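You operate a simulated robot arm through the tools that you are given. There is no shell and no other tool. Be economical: measure what you need, move in short steps, check, and stop when the job is done.

You run a simulated robot arm. Do the job below in one go: nothing can be reset, and whatever is moved stays where it is left.

Task
Put one of the month blocks from the top of the serving table on top of the felt block.

It is judged by the outcome, as a careful person would: the job done as asked, and still so three seconds after it is handed in. It fails if anything else is knocked over, pushed out of place, dropped, spilled or broken.

Robot
A 6-joint arm with a two-finger parallel gripper, fixed in place. Base frame: the origin is at the foot of the arm, x ahead of it, y to its left, z up; the work surface is at about z = 0. Readings come in cm, rad, newtons and seconds.
With the tool pointing down near the work surface it reaches from about 18 to 46 cm from the base axis. Its first joint turns from -1.222 to 1.222 rad. Payload 1.9 kg.
The tool frame sits at the grasp point between the pads (the TCP): z along the fingers, y along the line on which they close. The tips reach 2.3 cm beyond it. Largest opening 9.4 cm; finger width 3.8, thickness 1; the body of the gripper, 5.4 by 9.6 cm, starts 3.9 cm behind the TCP.
Orientation is told as [roll, pitch, yaw] about the base's x, y, z axes, in that order, counted from this pose: with the fingers straight down and closing along the base's y, the tool's x points along the base's -x, its y along +y and its z along -z.

Tools
- The arm moves only by the tool step_arm. Its argument "plan" is text: rows parted by semicolons, each of 7 numbers parted by spaces: the shift along the tool's x, y, z in units of 25 mm (1.0 is 25 mm), then the turn, a rotation vector about the tool's x, y, z in units of 6 degrees (1.0 is 6 degrees), then the opening, from 0 (shut) to 1 (fully open). In form: dx dy dz wx wy wz fingers; .... A call has 1 to 20 rows; each row shifts and turns the commanded pose from where the row before left it, along the tool's axes as they then stand. A call with a number of a shift or a turn outside -1 to 1 is refused whole. A row lasts 0.2 s, in which the tool goes at most 5 cm and 0.15 rad; a call with a longer step from one row to the next is refused whole, and so is a gripper value outside its range. A pose out of reach is approached as far as the arm can. The call stops where the force on the tool passes 40 N (or 10 N more than at its start, if that is more) or the arm is blocked; 0.2 s more then pass. The fingers move at their own pace (about 10.8 cm/s each) and stop on an object; they squeeze with about 31 N. The grip force told is the motor's: it shows also when the fingers shut on nothing. Time passes only in rows, and 0.2 s behind the last, so rows that do not move let the fingers close. The reply holds the time, the measured pose of the TCP, the force on the tool along the base axes, the opening and the grip force, in the units named above and with some noise, and new pictures: "show" is both (left out), scene, wrist or none.
- Cameras (640 x 400 px; columns grow to the right, rows downward): "scene" is fixed at [6.12, 31.38, 43.27]; the picture's right is [-0.73, -0.68, 0.00], its down [-0.34, 0.36, -0.87] and it looks along [0.59, -0.64, -0.49] (base axes); focal length 226 px, centre (320, 200). "wrist" rides on the gripper at [8.7, 1.6, -7.4] in the tool frame; the picture's right is [-0.18, 0.98, 0.00], its down [-0.58, -0.11, -0.81] and it looks along [-0.79, -0.15, 0.59] (tool axes); focal length 243 px, centre (320, 200). There is no depth. A picture from a camera that has moved, and an enlarged one, comes with that camera's place and axes in the base frame and with its lens.
- inspect(camera, box): a new picture of the part [left, top, right, bottom] of that camera's present view, enlarged. The clock stands still meanwhile.
- finish_job(): hands the job in; it is judged then, once.

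Work in short steps. Places have to be worked out from the pictures, the camera data and where the tool is seen: move nearer, look again, correct. Check each grasp and each placing, and mend what went wrong. You have 90 turns and 170 pictures in all, those below and enlarged ones among them. Open the gripper and draw the arm clear of the work before you hand the job in, unless the task says otherwise; then end with one line.

The tools are called after ">>>" as name(argument=value, ...) on one line, values as JSON. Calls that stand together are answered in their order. step_arm: Moves the arm, as the interface text tells. Its arguments: {"type":"object","properties":{"plan":{"type":"string"},"show":{"type":"string","enum":["both","scene","wrist","none"]}},"required":["plan"]} The other tools are called the same way: inspect (camera, box) takes an enlarged picture of a part of a camera's view; finish_job () hands the job in.

At the start:

```text
t: 0.0
eef_pos: [34.31, 2.35, 32.56]
tcp_rot: [0.001, 0.0, 0.001]
force: [0.5, 0.6, -0.2]
grip_width: 9.4
grip_force: 0.2
```

scene: 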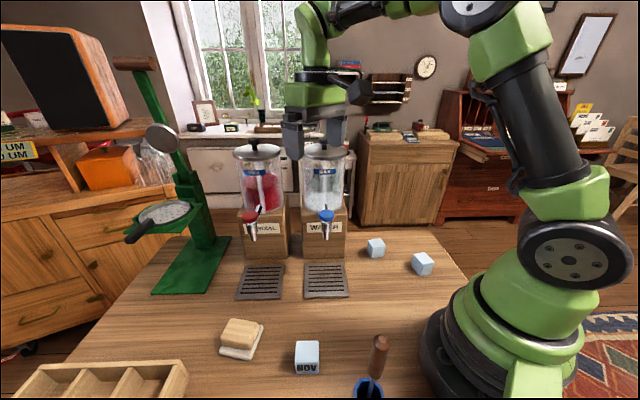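
wrist: 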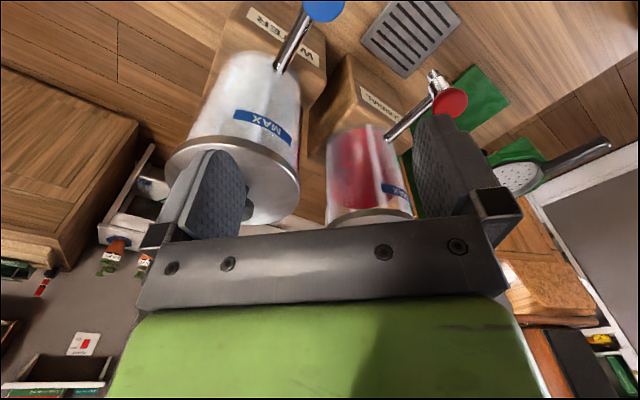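

I'll enlarge the work area to identify the blocks and the felt block.

>>> inspect(camera="scene", box=[180, 300, 400, 400])

>>> inspect(camera="scene", box=[340, 220, 460, 295])

```text
2.91 times, centred on (290, 350) of scene
camera zoom: at [6.12, 31.38, 43.27], right [-0.73, -0.68, 0.0], down [-0.34, 0.36, -0.87], along [0.59, -0.64, -0.49], focal length 658 px, centre (407, -236)
```

zoom: 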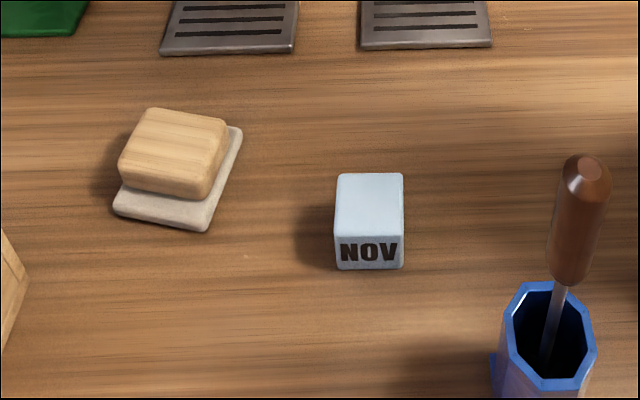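

```text
5.33 times, centred on (400, 258) of scene
camera zoom: at [6.12, 31.38, 43.27], right [-0.73, -0.68, 0.0], down [-0.34, 0.36, -0.87], along [0.59, -0.64, -0.49], focal length 1206 px, centre (-107, -107)
```

zoom: 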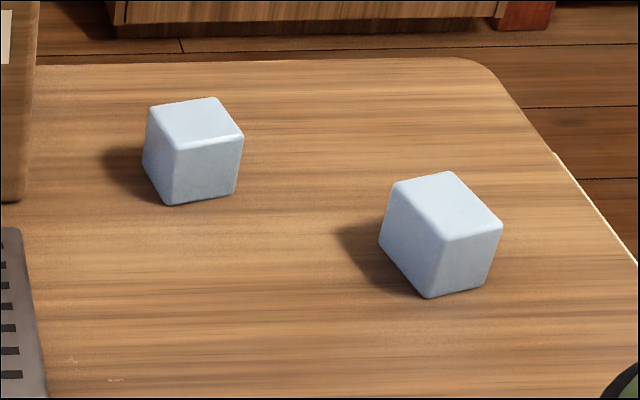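

The NOV block looks to be a ~3.7 cm cube centred near (21, 18), edges at about 43°. The felt block's top is near (32, 24). I'll move above the NOV block, turn to 42° and look with the wrist camera.

>>> step_arm(plan="0.665 0.79 0 0 0 0 1;0.665 0.79 0 0 0 0 1;0.665 0.79 0 0 0 0 1;0.665 0.79 0 0 0 0 1;0.665 0.79 0 0 0 0 1;0.665 0.79 0 0 0 0 1;0.665 0.79 0 0 0 0 1;0.665 0.79 0 0 0 0 1;0 0 0.5 0 0 -1 1;0 0 0.5 0 0 -1 1;0 0 0.5 0 0 -1 1;0 0 0.5 0 0 -1 1;0 0 0.5 0 0 -1 1;0 0 0.5 0 0 -1 1;0 0 0.5 0 0 -1 1;0 0 0 0 0 0 1")

```text
t: 3.4
eef_pos: [20.92, 18.23, 23.84]
tcp_rot: [-0.001, 0.0, 0.736]
force: [-0.4, -0.3, 0.2]
grip_width: 9.38
grip_force: 0.1
camera wrist: at [13.5, 13.69, 31.26], right [-0.52, 0.85, 0.0], down [0.5, 0.31, 0.81], along [0.69, 0.42, -0.59], focal length 243 px, centre (320, 200)
```

scene: 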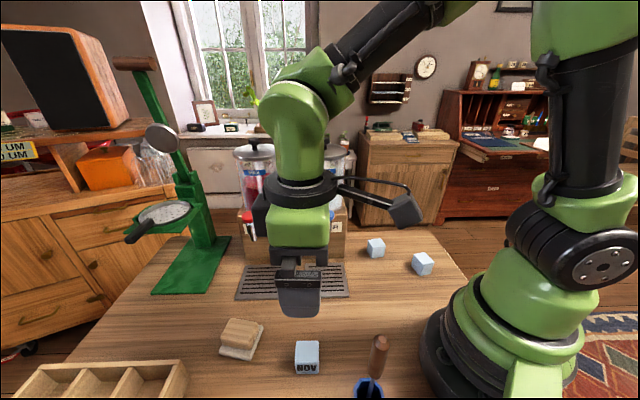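
wrist: 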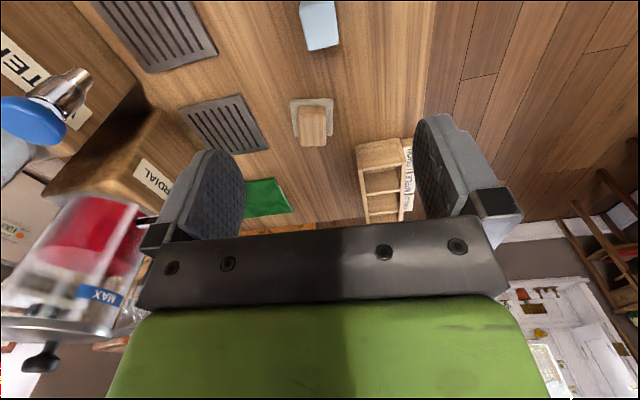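

The wrist camera is a real body, and with this yaw it would come down near the tall screwdriver. I'll grasp with the perpendicular yaw (-47°) instead, and first enlarge the view to refine both positions.

>>> inspect(camera="wrist", box=[260, 0, 380, 75])

>>> inspect(camera="wrist", box=[260, 85, 380, 160])

>>> inspect(camera="scene", box=[200, 310, 280, 370])

```text
5.33 times, centred on (320, 38) of wrist
camera zoom: at [13.5, 13.69, 31.26], right [-0.52, 0.85, 0.0], down [0.5, 0.31, 0.81], along [0.69, 0.42, -0.59], focal length 1294 px, centre (320, 1067)
```

zoom: 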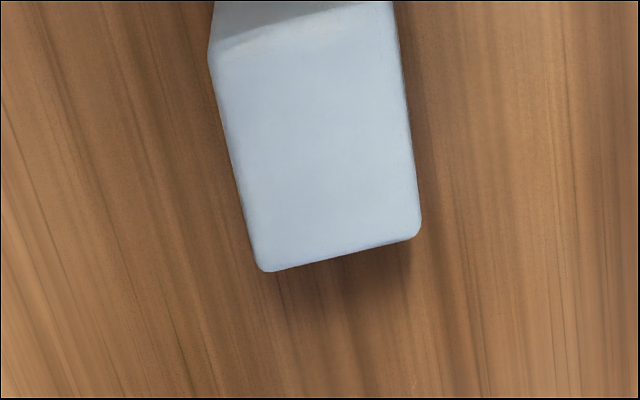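

```text
5.33 times, centred on (320, 122) of wrist
camera zoom: at [13.5, 13.69, 31.26], right [-0.52, 0.85, 0.0], down [0.5, 0.31, 0.81], along [0.69, 0.42, -0.59], focal length 1294 px, centre (320, 613)
```

zoom: 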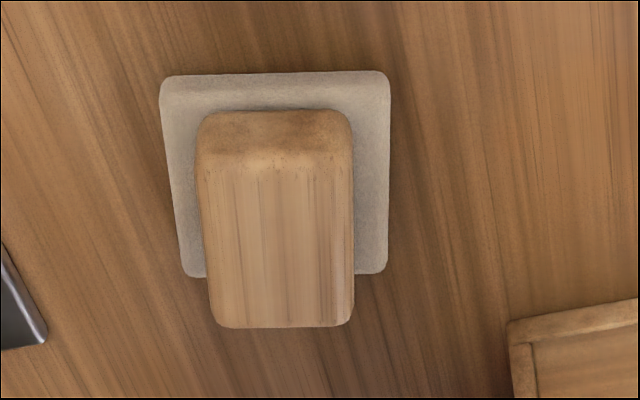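

```text
6.67 times, centred on (240, 340) of scene
camera zoom: at [6.12, 31.38, 43.27], right [-0.73, -0.68, 0.0], down [-0.34, 0.36, -0.87], along [0.59, -0.64, -0.49], focal length 1507 px, centre (853, -733)
```

zoom: 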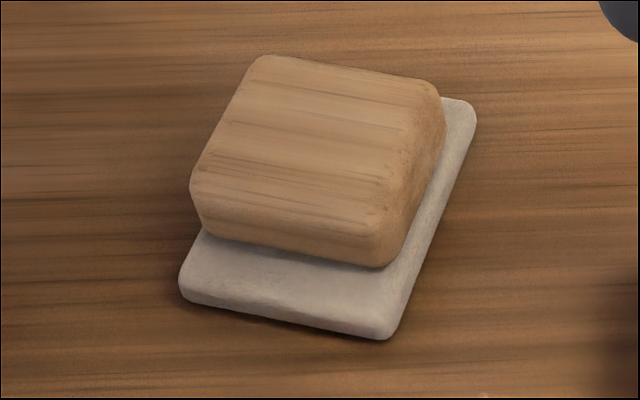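

NOV block top centre ≈ (21.3, 18.3), felt block top ≈ (32.4, 24.0) at z ≈ 3.4. I'll now turn to yaw ≈ -46.5°, staying high.

>>> step_arm(plan="0 0 0 0 0 0.985 1;0 0 0 0 0 0.985 1;0 0 0 0 0 0.985 1;0 0 0 0 0 0.985 1;0 0 0 0 0 0.985 1;0 0 0 0 0 0.985 1;0 0 0 0 0 0.985 1;0 0 0 0 0 0.985 1;0 0 0 0 0 0.985 1;0 0 0 0 0 0.985 1;0 0 0 0 0 0.985 1;0 0 0 0 0 0.985 1;0 0 0 0 0 0.985 1;0 0 0 0 0 0.985 1;0 0 0 0 0 0.985 1;0 0 0 0 0 0 1")

```text
t: 6.8
eef_pos: [21.01, 18.1, 23.88]
tcp_rot: [-0.001, -0.001, -0.816]
force: [0.6, -0.8, 1.0]
grip_width: 9.42
grip_force: 0.0
camera wrist: at [16.27, 25.53, 31.3], right [0.84, 0.54, 0.0], down [0.32, -0.5, 0.81], along [0.44, -0.68, -0.59], focal length 243 px, centre (320, 200)
```

scene: 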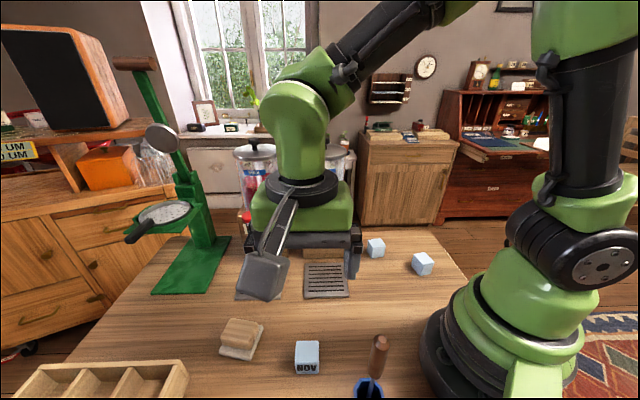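
wrist: 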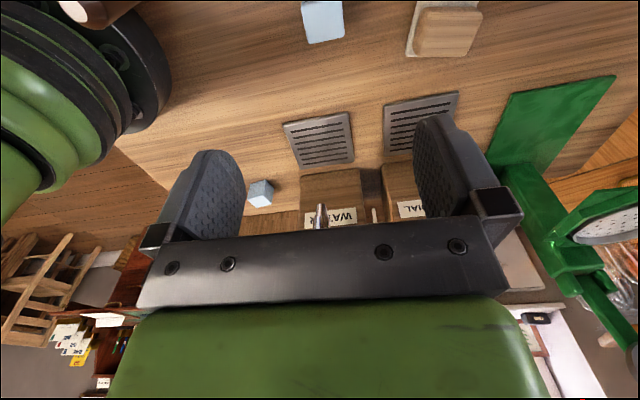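

The screwdriver stands ~20 cm tall near (10, 18), well off this gripper footprint. I'll enlarge NOV to refine its place once more.

>>> inspect(camera="wrist", box=[270, 0, 390, 75])

>>> inspect(camera="wrist", box=[380, 0, 500, 75])

```text
5.33 times, centred on (330, 38) of wrist
camera zoom: at [16.27, 25.53, 31.3], right [0.84, 0.54, 0.0], down [0.32, -0.5, 0.81], along [0.44, -0.68, -0.59], focal length 1294 px, centre (267, 1067)
```

zoom: 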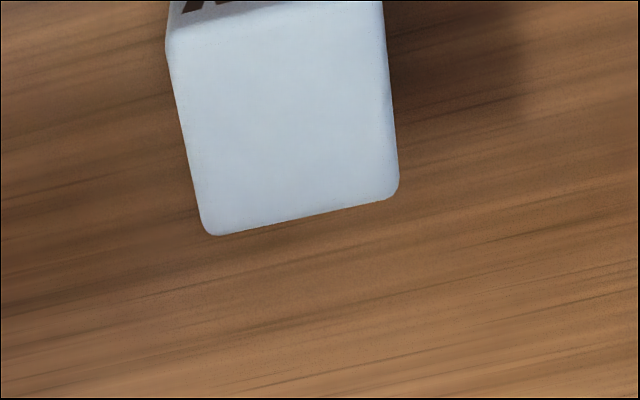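

```text
5.33 times, centred on (440, 38) of wrist
camera zoom: at [16.27, 25.53, 31.3], right [0.84, 0.54, 0.0], down [0.32, -0.5, 0.81], along [0.44, -0.68, -0.59], focal length 1294 px, centre (-320, 1067)
```

zoom: 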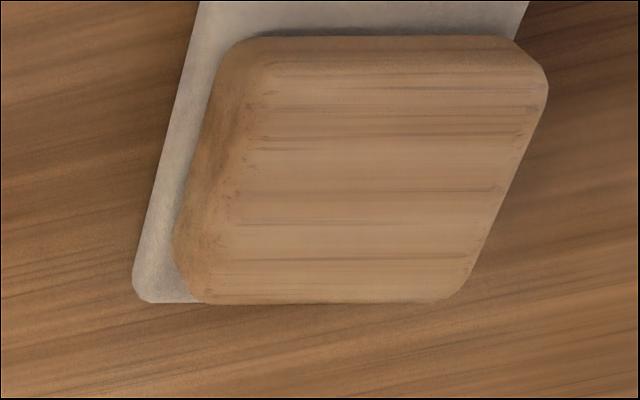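

NOV centre ≈ (21.3, 18.4), edges at 43°, matching the gripper. Descend partway to z ≈ 10 and check.

>>> step_arm(plan="0 0.16 0.5 0 0 0 1;0 0 0.7 0 0 0 1;0 0 0.7 0 0 0 1;0 0 0.7 0 0 0 1;0 0 0.7 0 0 0 1;0 0 0.7 0 0 0 1;0 0 0.7 0 0 0 1;0 0 0.7 0 0 0 1;0 0 0 0 0 0 1")

```text
t: 8.8
eef_pos: [21.25, 18.28, 10.29]
tcp_rot: [0.0, 0.0, -0.814]
force: [0.1, -0.5, -0.6]
grip_width: 9.42
grip_force: 0.1
camera wrist: at [16.58, 25.7, 17.8], right [0.84, 0.54, 0.0], down [0.32, -0.5, 0.81], along [0.44, -0.68, -0.59], focal length 243 px, centre (320, 200)
```

scene: 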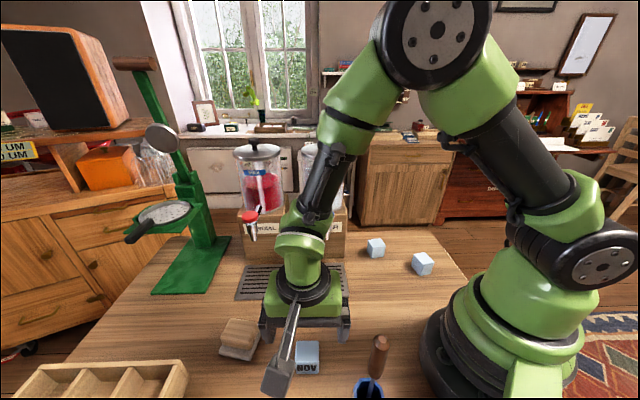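
wrist: 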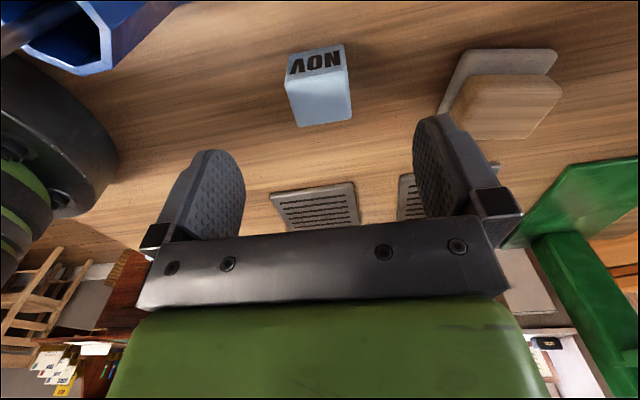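

Aligned to within ~2 mm. Descending to z ≈ 2.9 to straddle the block.

>>> step_arm(plan="0.04 0.06 0.6 0 0 0 1;0 0 0.6 0 0 0 1;0 0 0.6 0 0 0 1;0 0 0.6 0 0 0 1;0 0 0.55 0 0 0 1;0 0 0 0 0 0 1")

```text
t: 10.2
eef_pos: [21.25, 18.67, 2.94]
tcp_rot: [0.001, 0.0, -0.814]
force: [0.2, -0.2, 0.0]
grip_width: 9.4
grip_force: 0.1
camera wrist: at [16.56, 25.98, 10.32], right [0.84, 0.54, 0.0], down [0.32, -0.5, 0.81], along [0.44, -0.68, -0.59], focal length 243 px, centre (320, 200)
```

scene: 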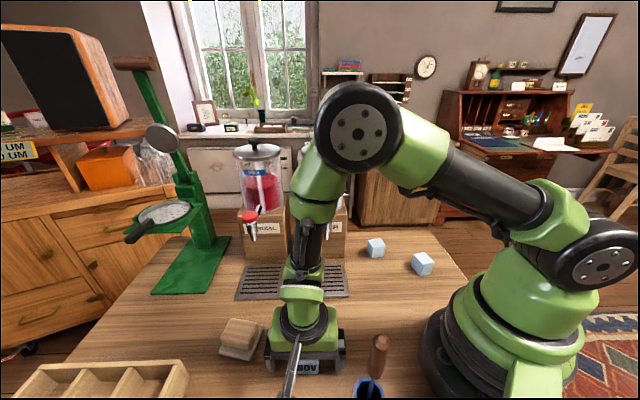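
wrist: 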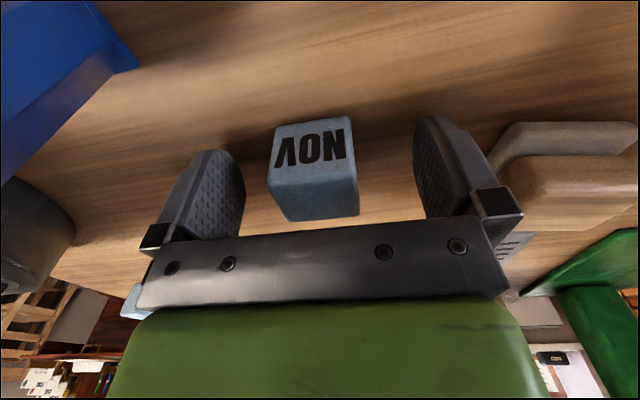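

The block sits squarely between the pads. Close, wait, then lift a little.

>>> step_arm(plan="0 0 0 0 0 0 0;0 0 0 0 0 0 0;0 0 0 0 0 0 0;0 0 0 0 0 0 0;0 0 0 0 0 0 0;0 0 -0.4 0 0 0 0;0 0 -0.8 0 0 0 0;0 0 -0.8 0 0 0 0;0 0 0 0 0 0 0")

```text
t: 12.2
eef_pos: [21.24, 18.72, 7.93]
tcp_rot: [0.001, -0.001, -0.814]
force: [-0.2, -1.0, -0.3]
grip_width: 3.69
grip_force: 30.9
camera wrist: at [16.56, 26.03, 15.35], right [0.84, 0.54, 0.0], down [0.32, -0.5, 0.81], along [0.44, -0.68, -0.59], focal length 243 px, centre (320, 200)
```

scene: 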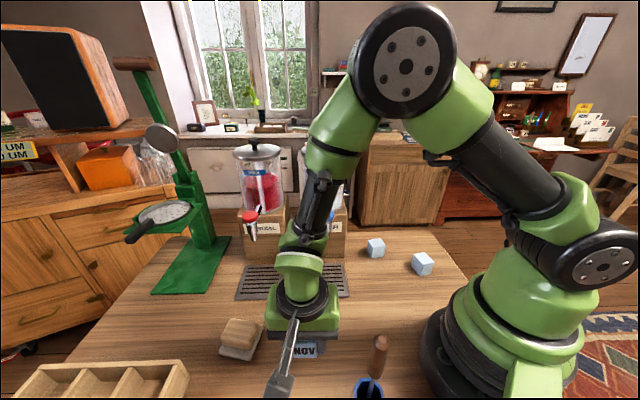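
wrist: 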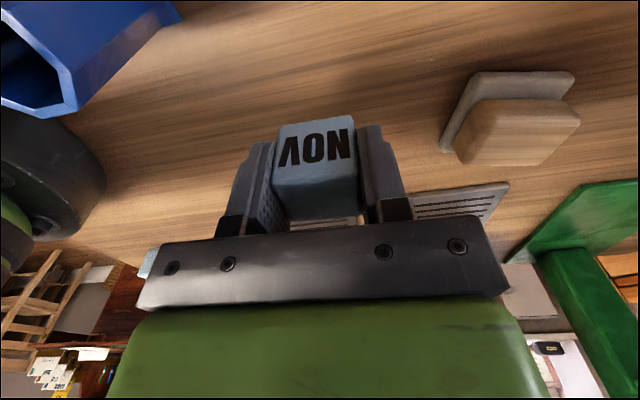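

Grip holds (3.7 cm, 31 N). Raise, carry to above the felt block, and turn 12° to match its orientation.

>>> step_arm(plan="0 0 -0.7 0 0 0 0;0 0 -0.7 0 0 0 0;-0.2 0.68 0 0 0 0 0;-0.2 0.68 0 0 0 0 0;-0.2 0.68 0 0 0 0 0;-0.2 0.68 0 0 0 0 0;-0.2 0.68 0 0 0 0 0;-0.2 0.68 0 0 0 0 0;-0.2 0.68 0 0 0 0 0;0 0 0 0 0 0.67 0;0 0 0 0 0 0.67 0;0 0 0 0 0 0.67 0;0 0 0 0 0 0 0")

```text
t: 15.0
eef_pos: [32.32, 24.14, 11.4]
tcp_rot: [0.001, -0.001, -1.025]
force: [-0.3, -0.1, 0.2]
grip_width: 3.7
grip_force: 30.9
camera wrist: at [29.32, 32.44, 18.9], right [0.94, 0.35, 0.0], down [0.21, -0.55, 0.81], along [0.28, -0.75, -0.59], focal length 243 px, centre (320, 200)
```

scene: 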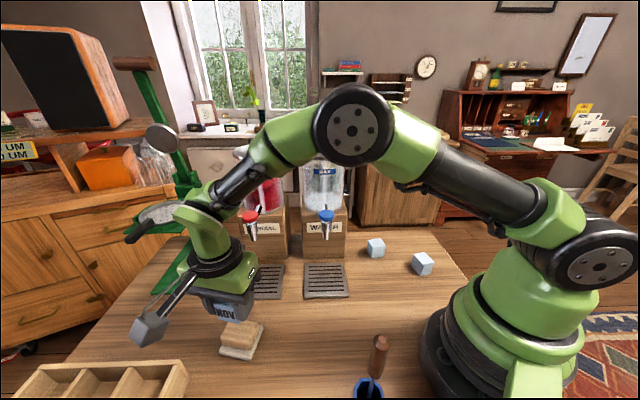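
wrist: 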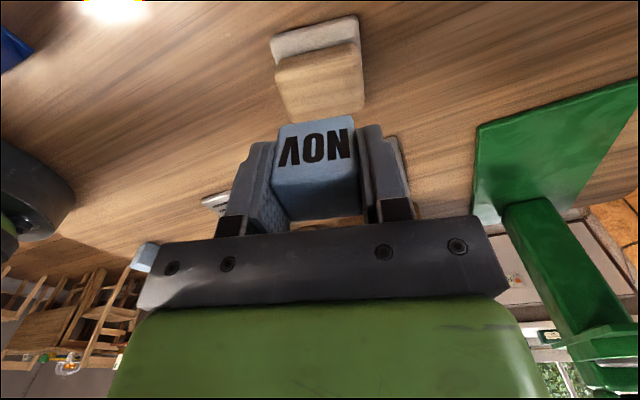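

Let me enlarge to fix the felt block's offset from the held block.

>>> inspect(camera="wrist", box=[240, 0, 400, 100])

>>> inspect(camera="wrist", box=[240, 80, 400, 180])

>>> inspect(camera="scene", box=[180, 270, 300, 370])

```text
4.00 times, centred on (320, 50) of wrist
camera zoom: at [29.32, 32.44, 18.9], right [0.94, 0.35, 0.0], down [0.21, -0.55, 0.81], along [0.28, -0.75, -0.59], focal length 970 px, centre (320, 800)
```

zoom: 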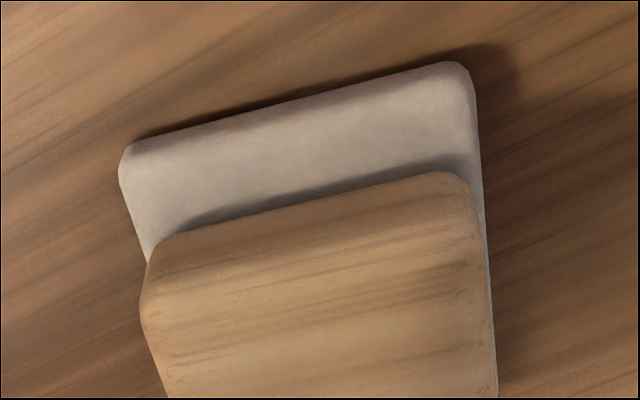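

```text
4.00 times, centred on (320, 130) of wrist
camera zoom: at [29.32, 32.44, 18.9], right [0.94, 0.35, 0.0], down [0.21, -0.55, 0.81], along [0.28, -0.75, -0.59], focal length 970 px, centre (320, 480)
```

zoom: 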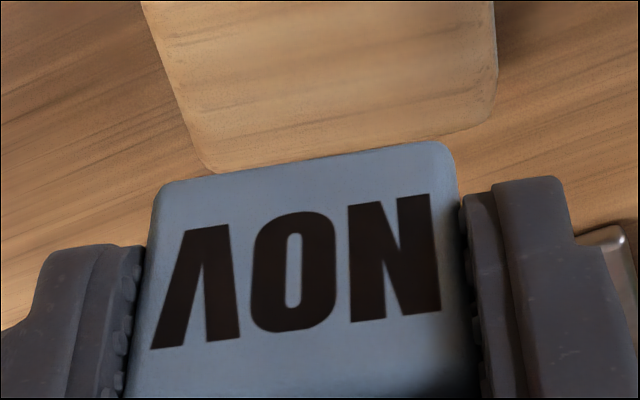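

```text
4.00 times, centred on (240, 320) of scene
camera zoom: at [6.12, 31.38, 43.27], right [-0.73, -0.68, 0.0], down [-0.34, 0.36, -0.87], along [0.59, -0.64, -0.49], focal length 904 px, centre (640, -280)
```

zoom: 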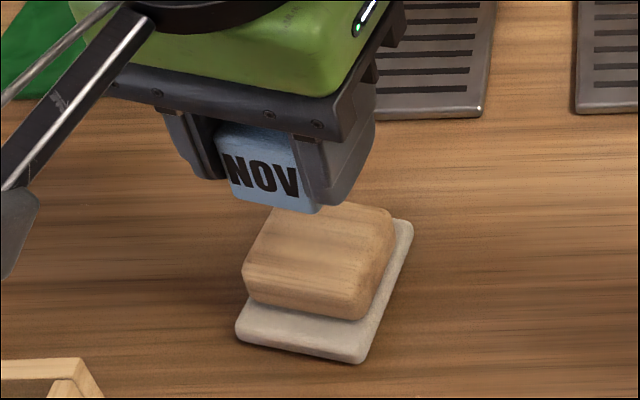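

Felt block top centre ≈ (32.5, 24.3); held block centre ≈ (32.5, 23.9). Shift ~3 mm toward the camera side and lower to TCP z ≈ 7.

>>> step_arm(plan="0.13 0.03 0.4 0 0 0 0;0 0 0.6 0 0 0 0;0 0 0.5 0 0 0 0;0 0 0.26 0 0 0 0;0 0 0 0 0 0 0")

>>> inspect(camera="scene", box=[180, 270, 300, 370])

>>> inspect(camera="wrist", box=[220, 60, 420, 185])

```text
t: 16.2
eef_pos: [32.23, 24.55, 7.09]
tcp_rot: [0.001, -0.001, -1.024]
force: [-0.5, -0.8, -0.3]
grip_width: 3.7
grip_force: 31.0
camera wrist: at [29.23, 32.81, 14.52], right [0.94, 0.35, 0.0], down [0.21, -0.55, 0.81], along [0.29, -0.75, -0.59], focal length 243 px, centre (320, 200)
```

scene: 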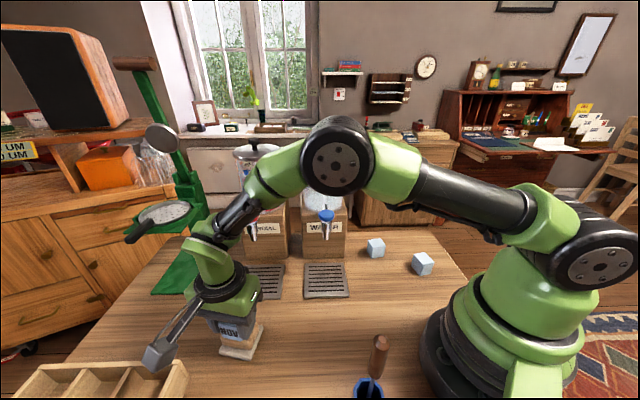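
wrist: 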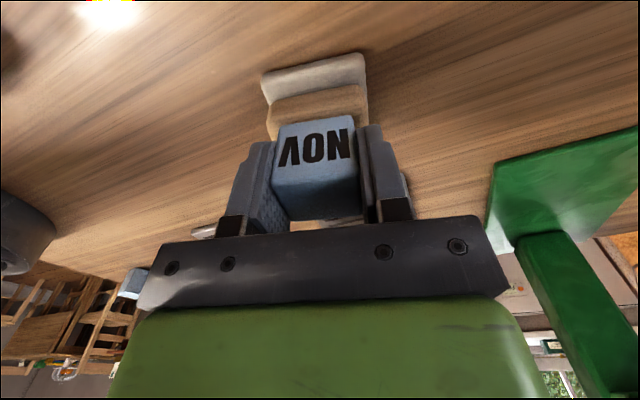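

```text
4.00 times, centred on (240, 320) of scene
camera zoom: at [6.12, 31.38, 43.27], right [-0.73, -0.68, 0.0], down [-0.34, 0.36, -0.87], along [0.59, -0.64, -0.49], focal length 904 px, centre (640, -280)
```

zoom: 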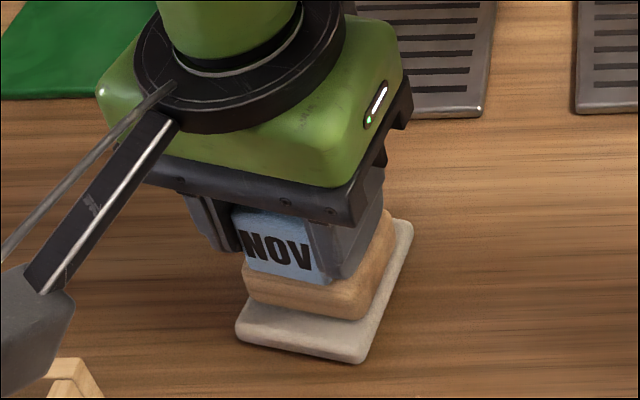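

```text
3.20 times, centred on (320, 122) of wrist
camera zoom: at [29.23, 32.81, 14.52], right [0.94, 0.35, 0.0], down [0.21, -0.55, 0.81], along [0.29, -0.75, -0.59], focal length 776 px, centre (320, 448)
```

zoom: 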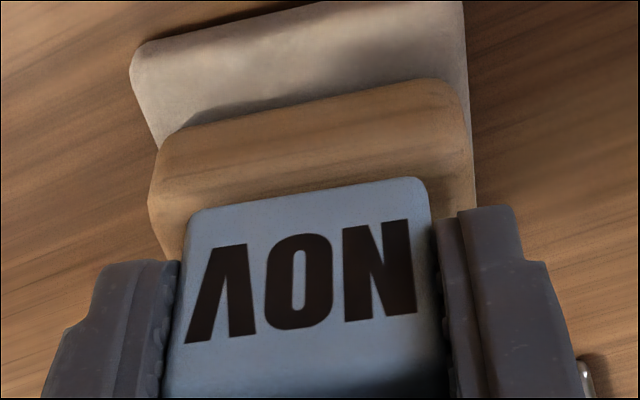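

Centred laterally with a small margin at the near edge. Lower in fine steps watching the force.

>>> step_arm(plan="0 0 0.1 0 0 0 0;0 0 0.1 0 0 0 0;0 0 0 0 0 0 0", show="wrist")

```text
t: 17.0
eef_pos: [32.33, 24.65, 6.63]
tcp_rot: [0.003, 0.001, -1.025]
force: [-4.4, -2.0, 22.8]
grip_width: 3.74
grip_force: 31.0
camera wrist: at [29.28, 32.85, 14.1], right [0.94, 0.35, 0.0], down [0.21, -0.56, 0.81], along [0.29, -0.75, -0.59], focal length 243 px, centre (320, 200)
```

wrist: 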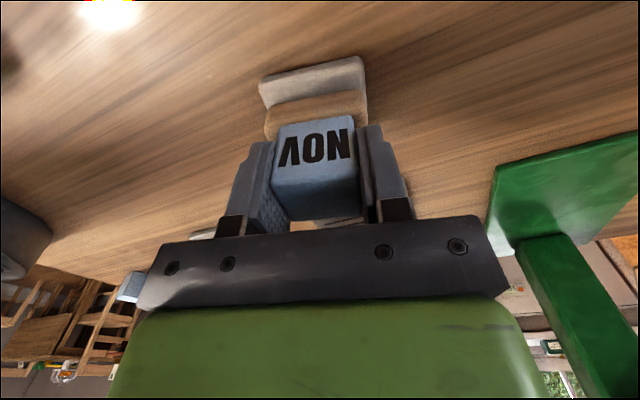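

Contact at TCP z 6.63 with 23 N. I'll ease the press by ~1.5 mm of command and check the seating.

>>> step_arm(plan="0 0 -0.06 0 0 0 0;0 0 0 0 0 0 0", show="none")

>>> inspect(camera="wrist", box=[220, 40, 420, 165])

>>> inspect(camera="scene", box=[180, 270, 300, 370])

```text
t: 17.6
eef_pos: [32.26, 24.45, 6.78]
tcp_rot: [0.001, 0.001, -1.021]
force: [1.8, 2.5, 5.3]
grip_width: 3.7
grip_force: 31.4
```

```text
3.20 times, centred on (320, 102) of wrist
camera zoom: at [29.22, 32.73, 14.11], right [0.94, 0.35, 0.0], down [0.21, -0.55, 0.81], along [0.29, -0.75, -0.59], focal length 776 px, centre (320, 512)
```

zoom: 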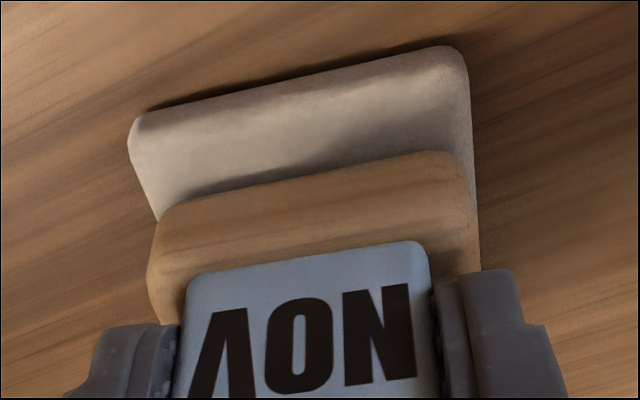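

```text
4.00 times, centred on (240, 320) of scene
camera zoom: at [6.12, 31.38, 43.27], right [-0.73, -0.68, 0.0], down [-0.34, 0.36, -0.87], along [0.59, -0.64, -0.49], focal length 904 px, centre (640, -280)
```

zoom: 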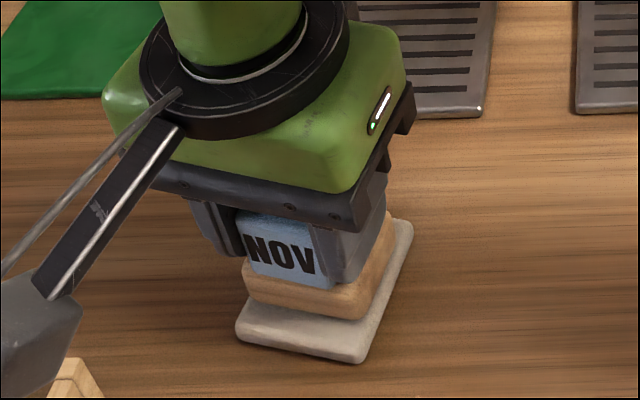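

The block is seated flat, its footprint almost matching the wood top (offset only ~3 mm). Release and rise straight up.

>>> step_arm(plan="0 0 0 0 0 0 0.5;0 0 0 0 0 0 0.8;0 0 0 0 0 0 0.8;0 0 0 0 0 0 0.8;0 0 -0.3 0 0 0 0.8;0 0 -0.6 0 0 0 0.8;0 0 -0.8 0 0 0 0.8;0 0 -0.8 0 0 0 0.8;0 0 -0.8 0 0 0 0.8;0 0 -0.8 0 0 0 0.8;0 0 0 0 0 0 0.8")

>>> inspect(camera="scene", box=[180, 270, 300, 370])

```text
t: 20.0
eef_pos: [32.41, 24.48, 17.01]
tcp_rot: [-0.001, 0.0, -1.025]
force: [-0.9, -0.4, -0.9]
grip_width: 7.5
grip_force: 0.0
camera wrist: at [29.26, 32.78, 24.45], right [0.94, 0.35, 0.0], down [0.21, -0.55, 0.81], along [0.29, -0.75, -0.59], focal length 243 px, centre (320, 200)
```

scene: 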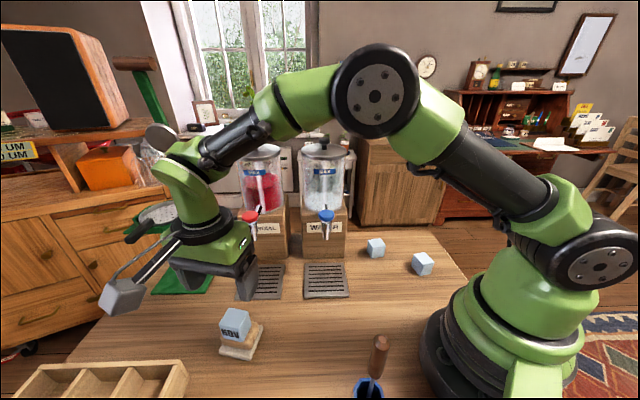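
wrist: 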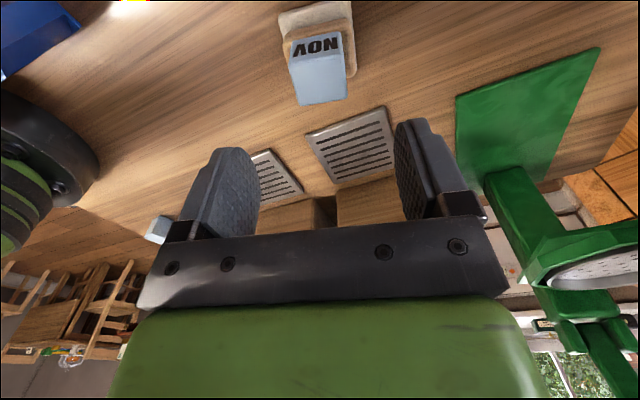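

```text
4.00 times, centred on (240, 320) of scene
camera zoom: at [6.12, 31.38, 43.27], right [-0.73, -0.68, 0.0], down [-0.34, 0.36, -0.87], along [0.59, -0.64, -0.49], focal length 904 px, centre (640, -280)
```

zoom: 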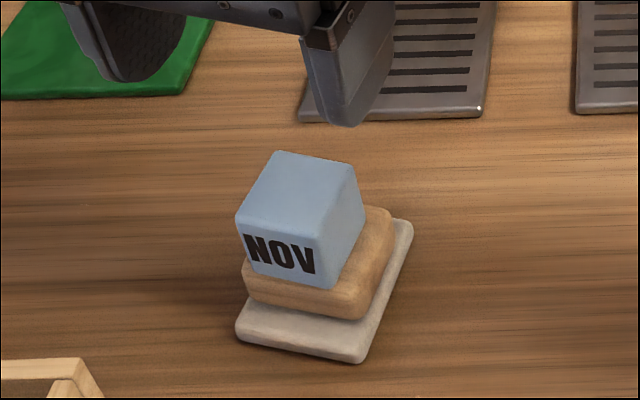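

The block rests flat on the felt block, which hasn't moved. I'll draw the arm further up and confirm it stays put.

>>> step_arm(plan="0 0 -0.8 0 0 0 0.8;0 0 -0.8 0 0 0 0.8;0 0 -0.8 0 0 0 0.8;0 0 0 0 0 0 0.8;0 0 0 0 0 0 0.8;0 0 0 0 0 0 0.8", show="scene")

```text
t: 21.4
eef_pos: [32.19, 24.43, 22.99]
tcp_rot: [-0.001, -0.001, -1.026]
force: [-0.5, -0.3, -0.3]
grip_width: 7.52
grip_force: 0.1
```

scene: 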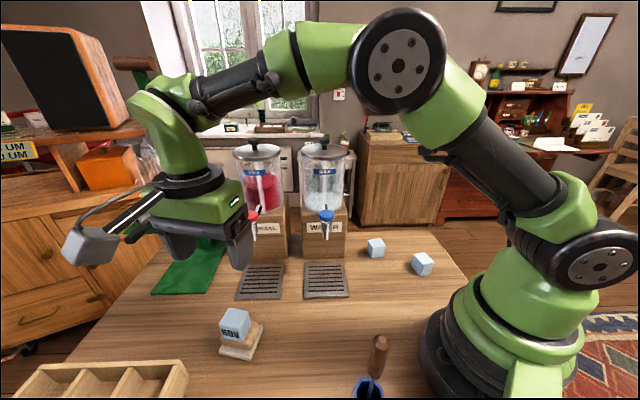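

The block is stable, the gripper is open and the arm is clear, so I'm handing the job in.

>>> finish_job()

```text
The job is handed in.
```

The NOV month block is sitting flat on top of the felt block, nothing else was disturbed, and the job is handed in.
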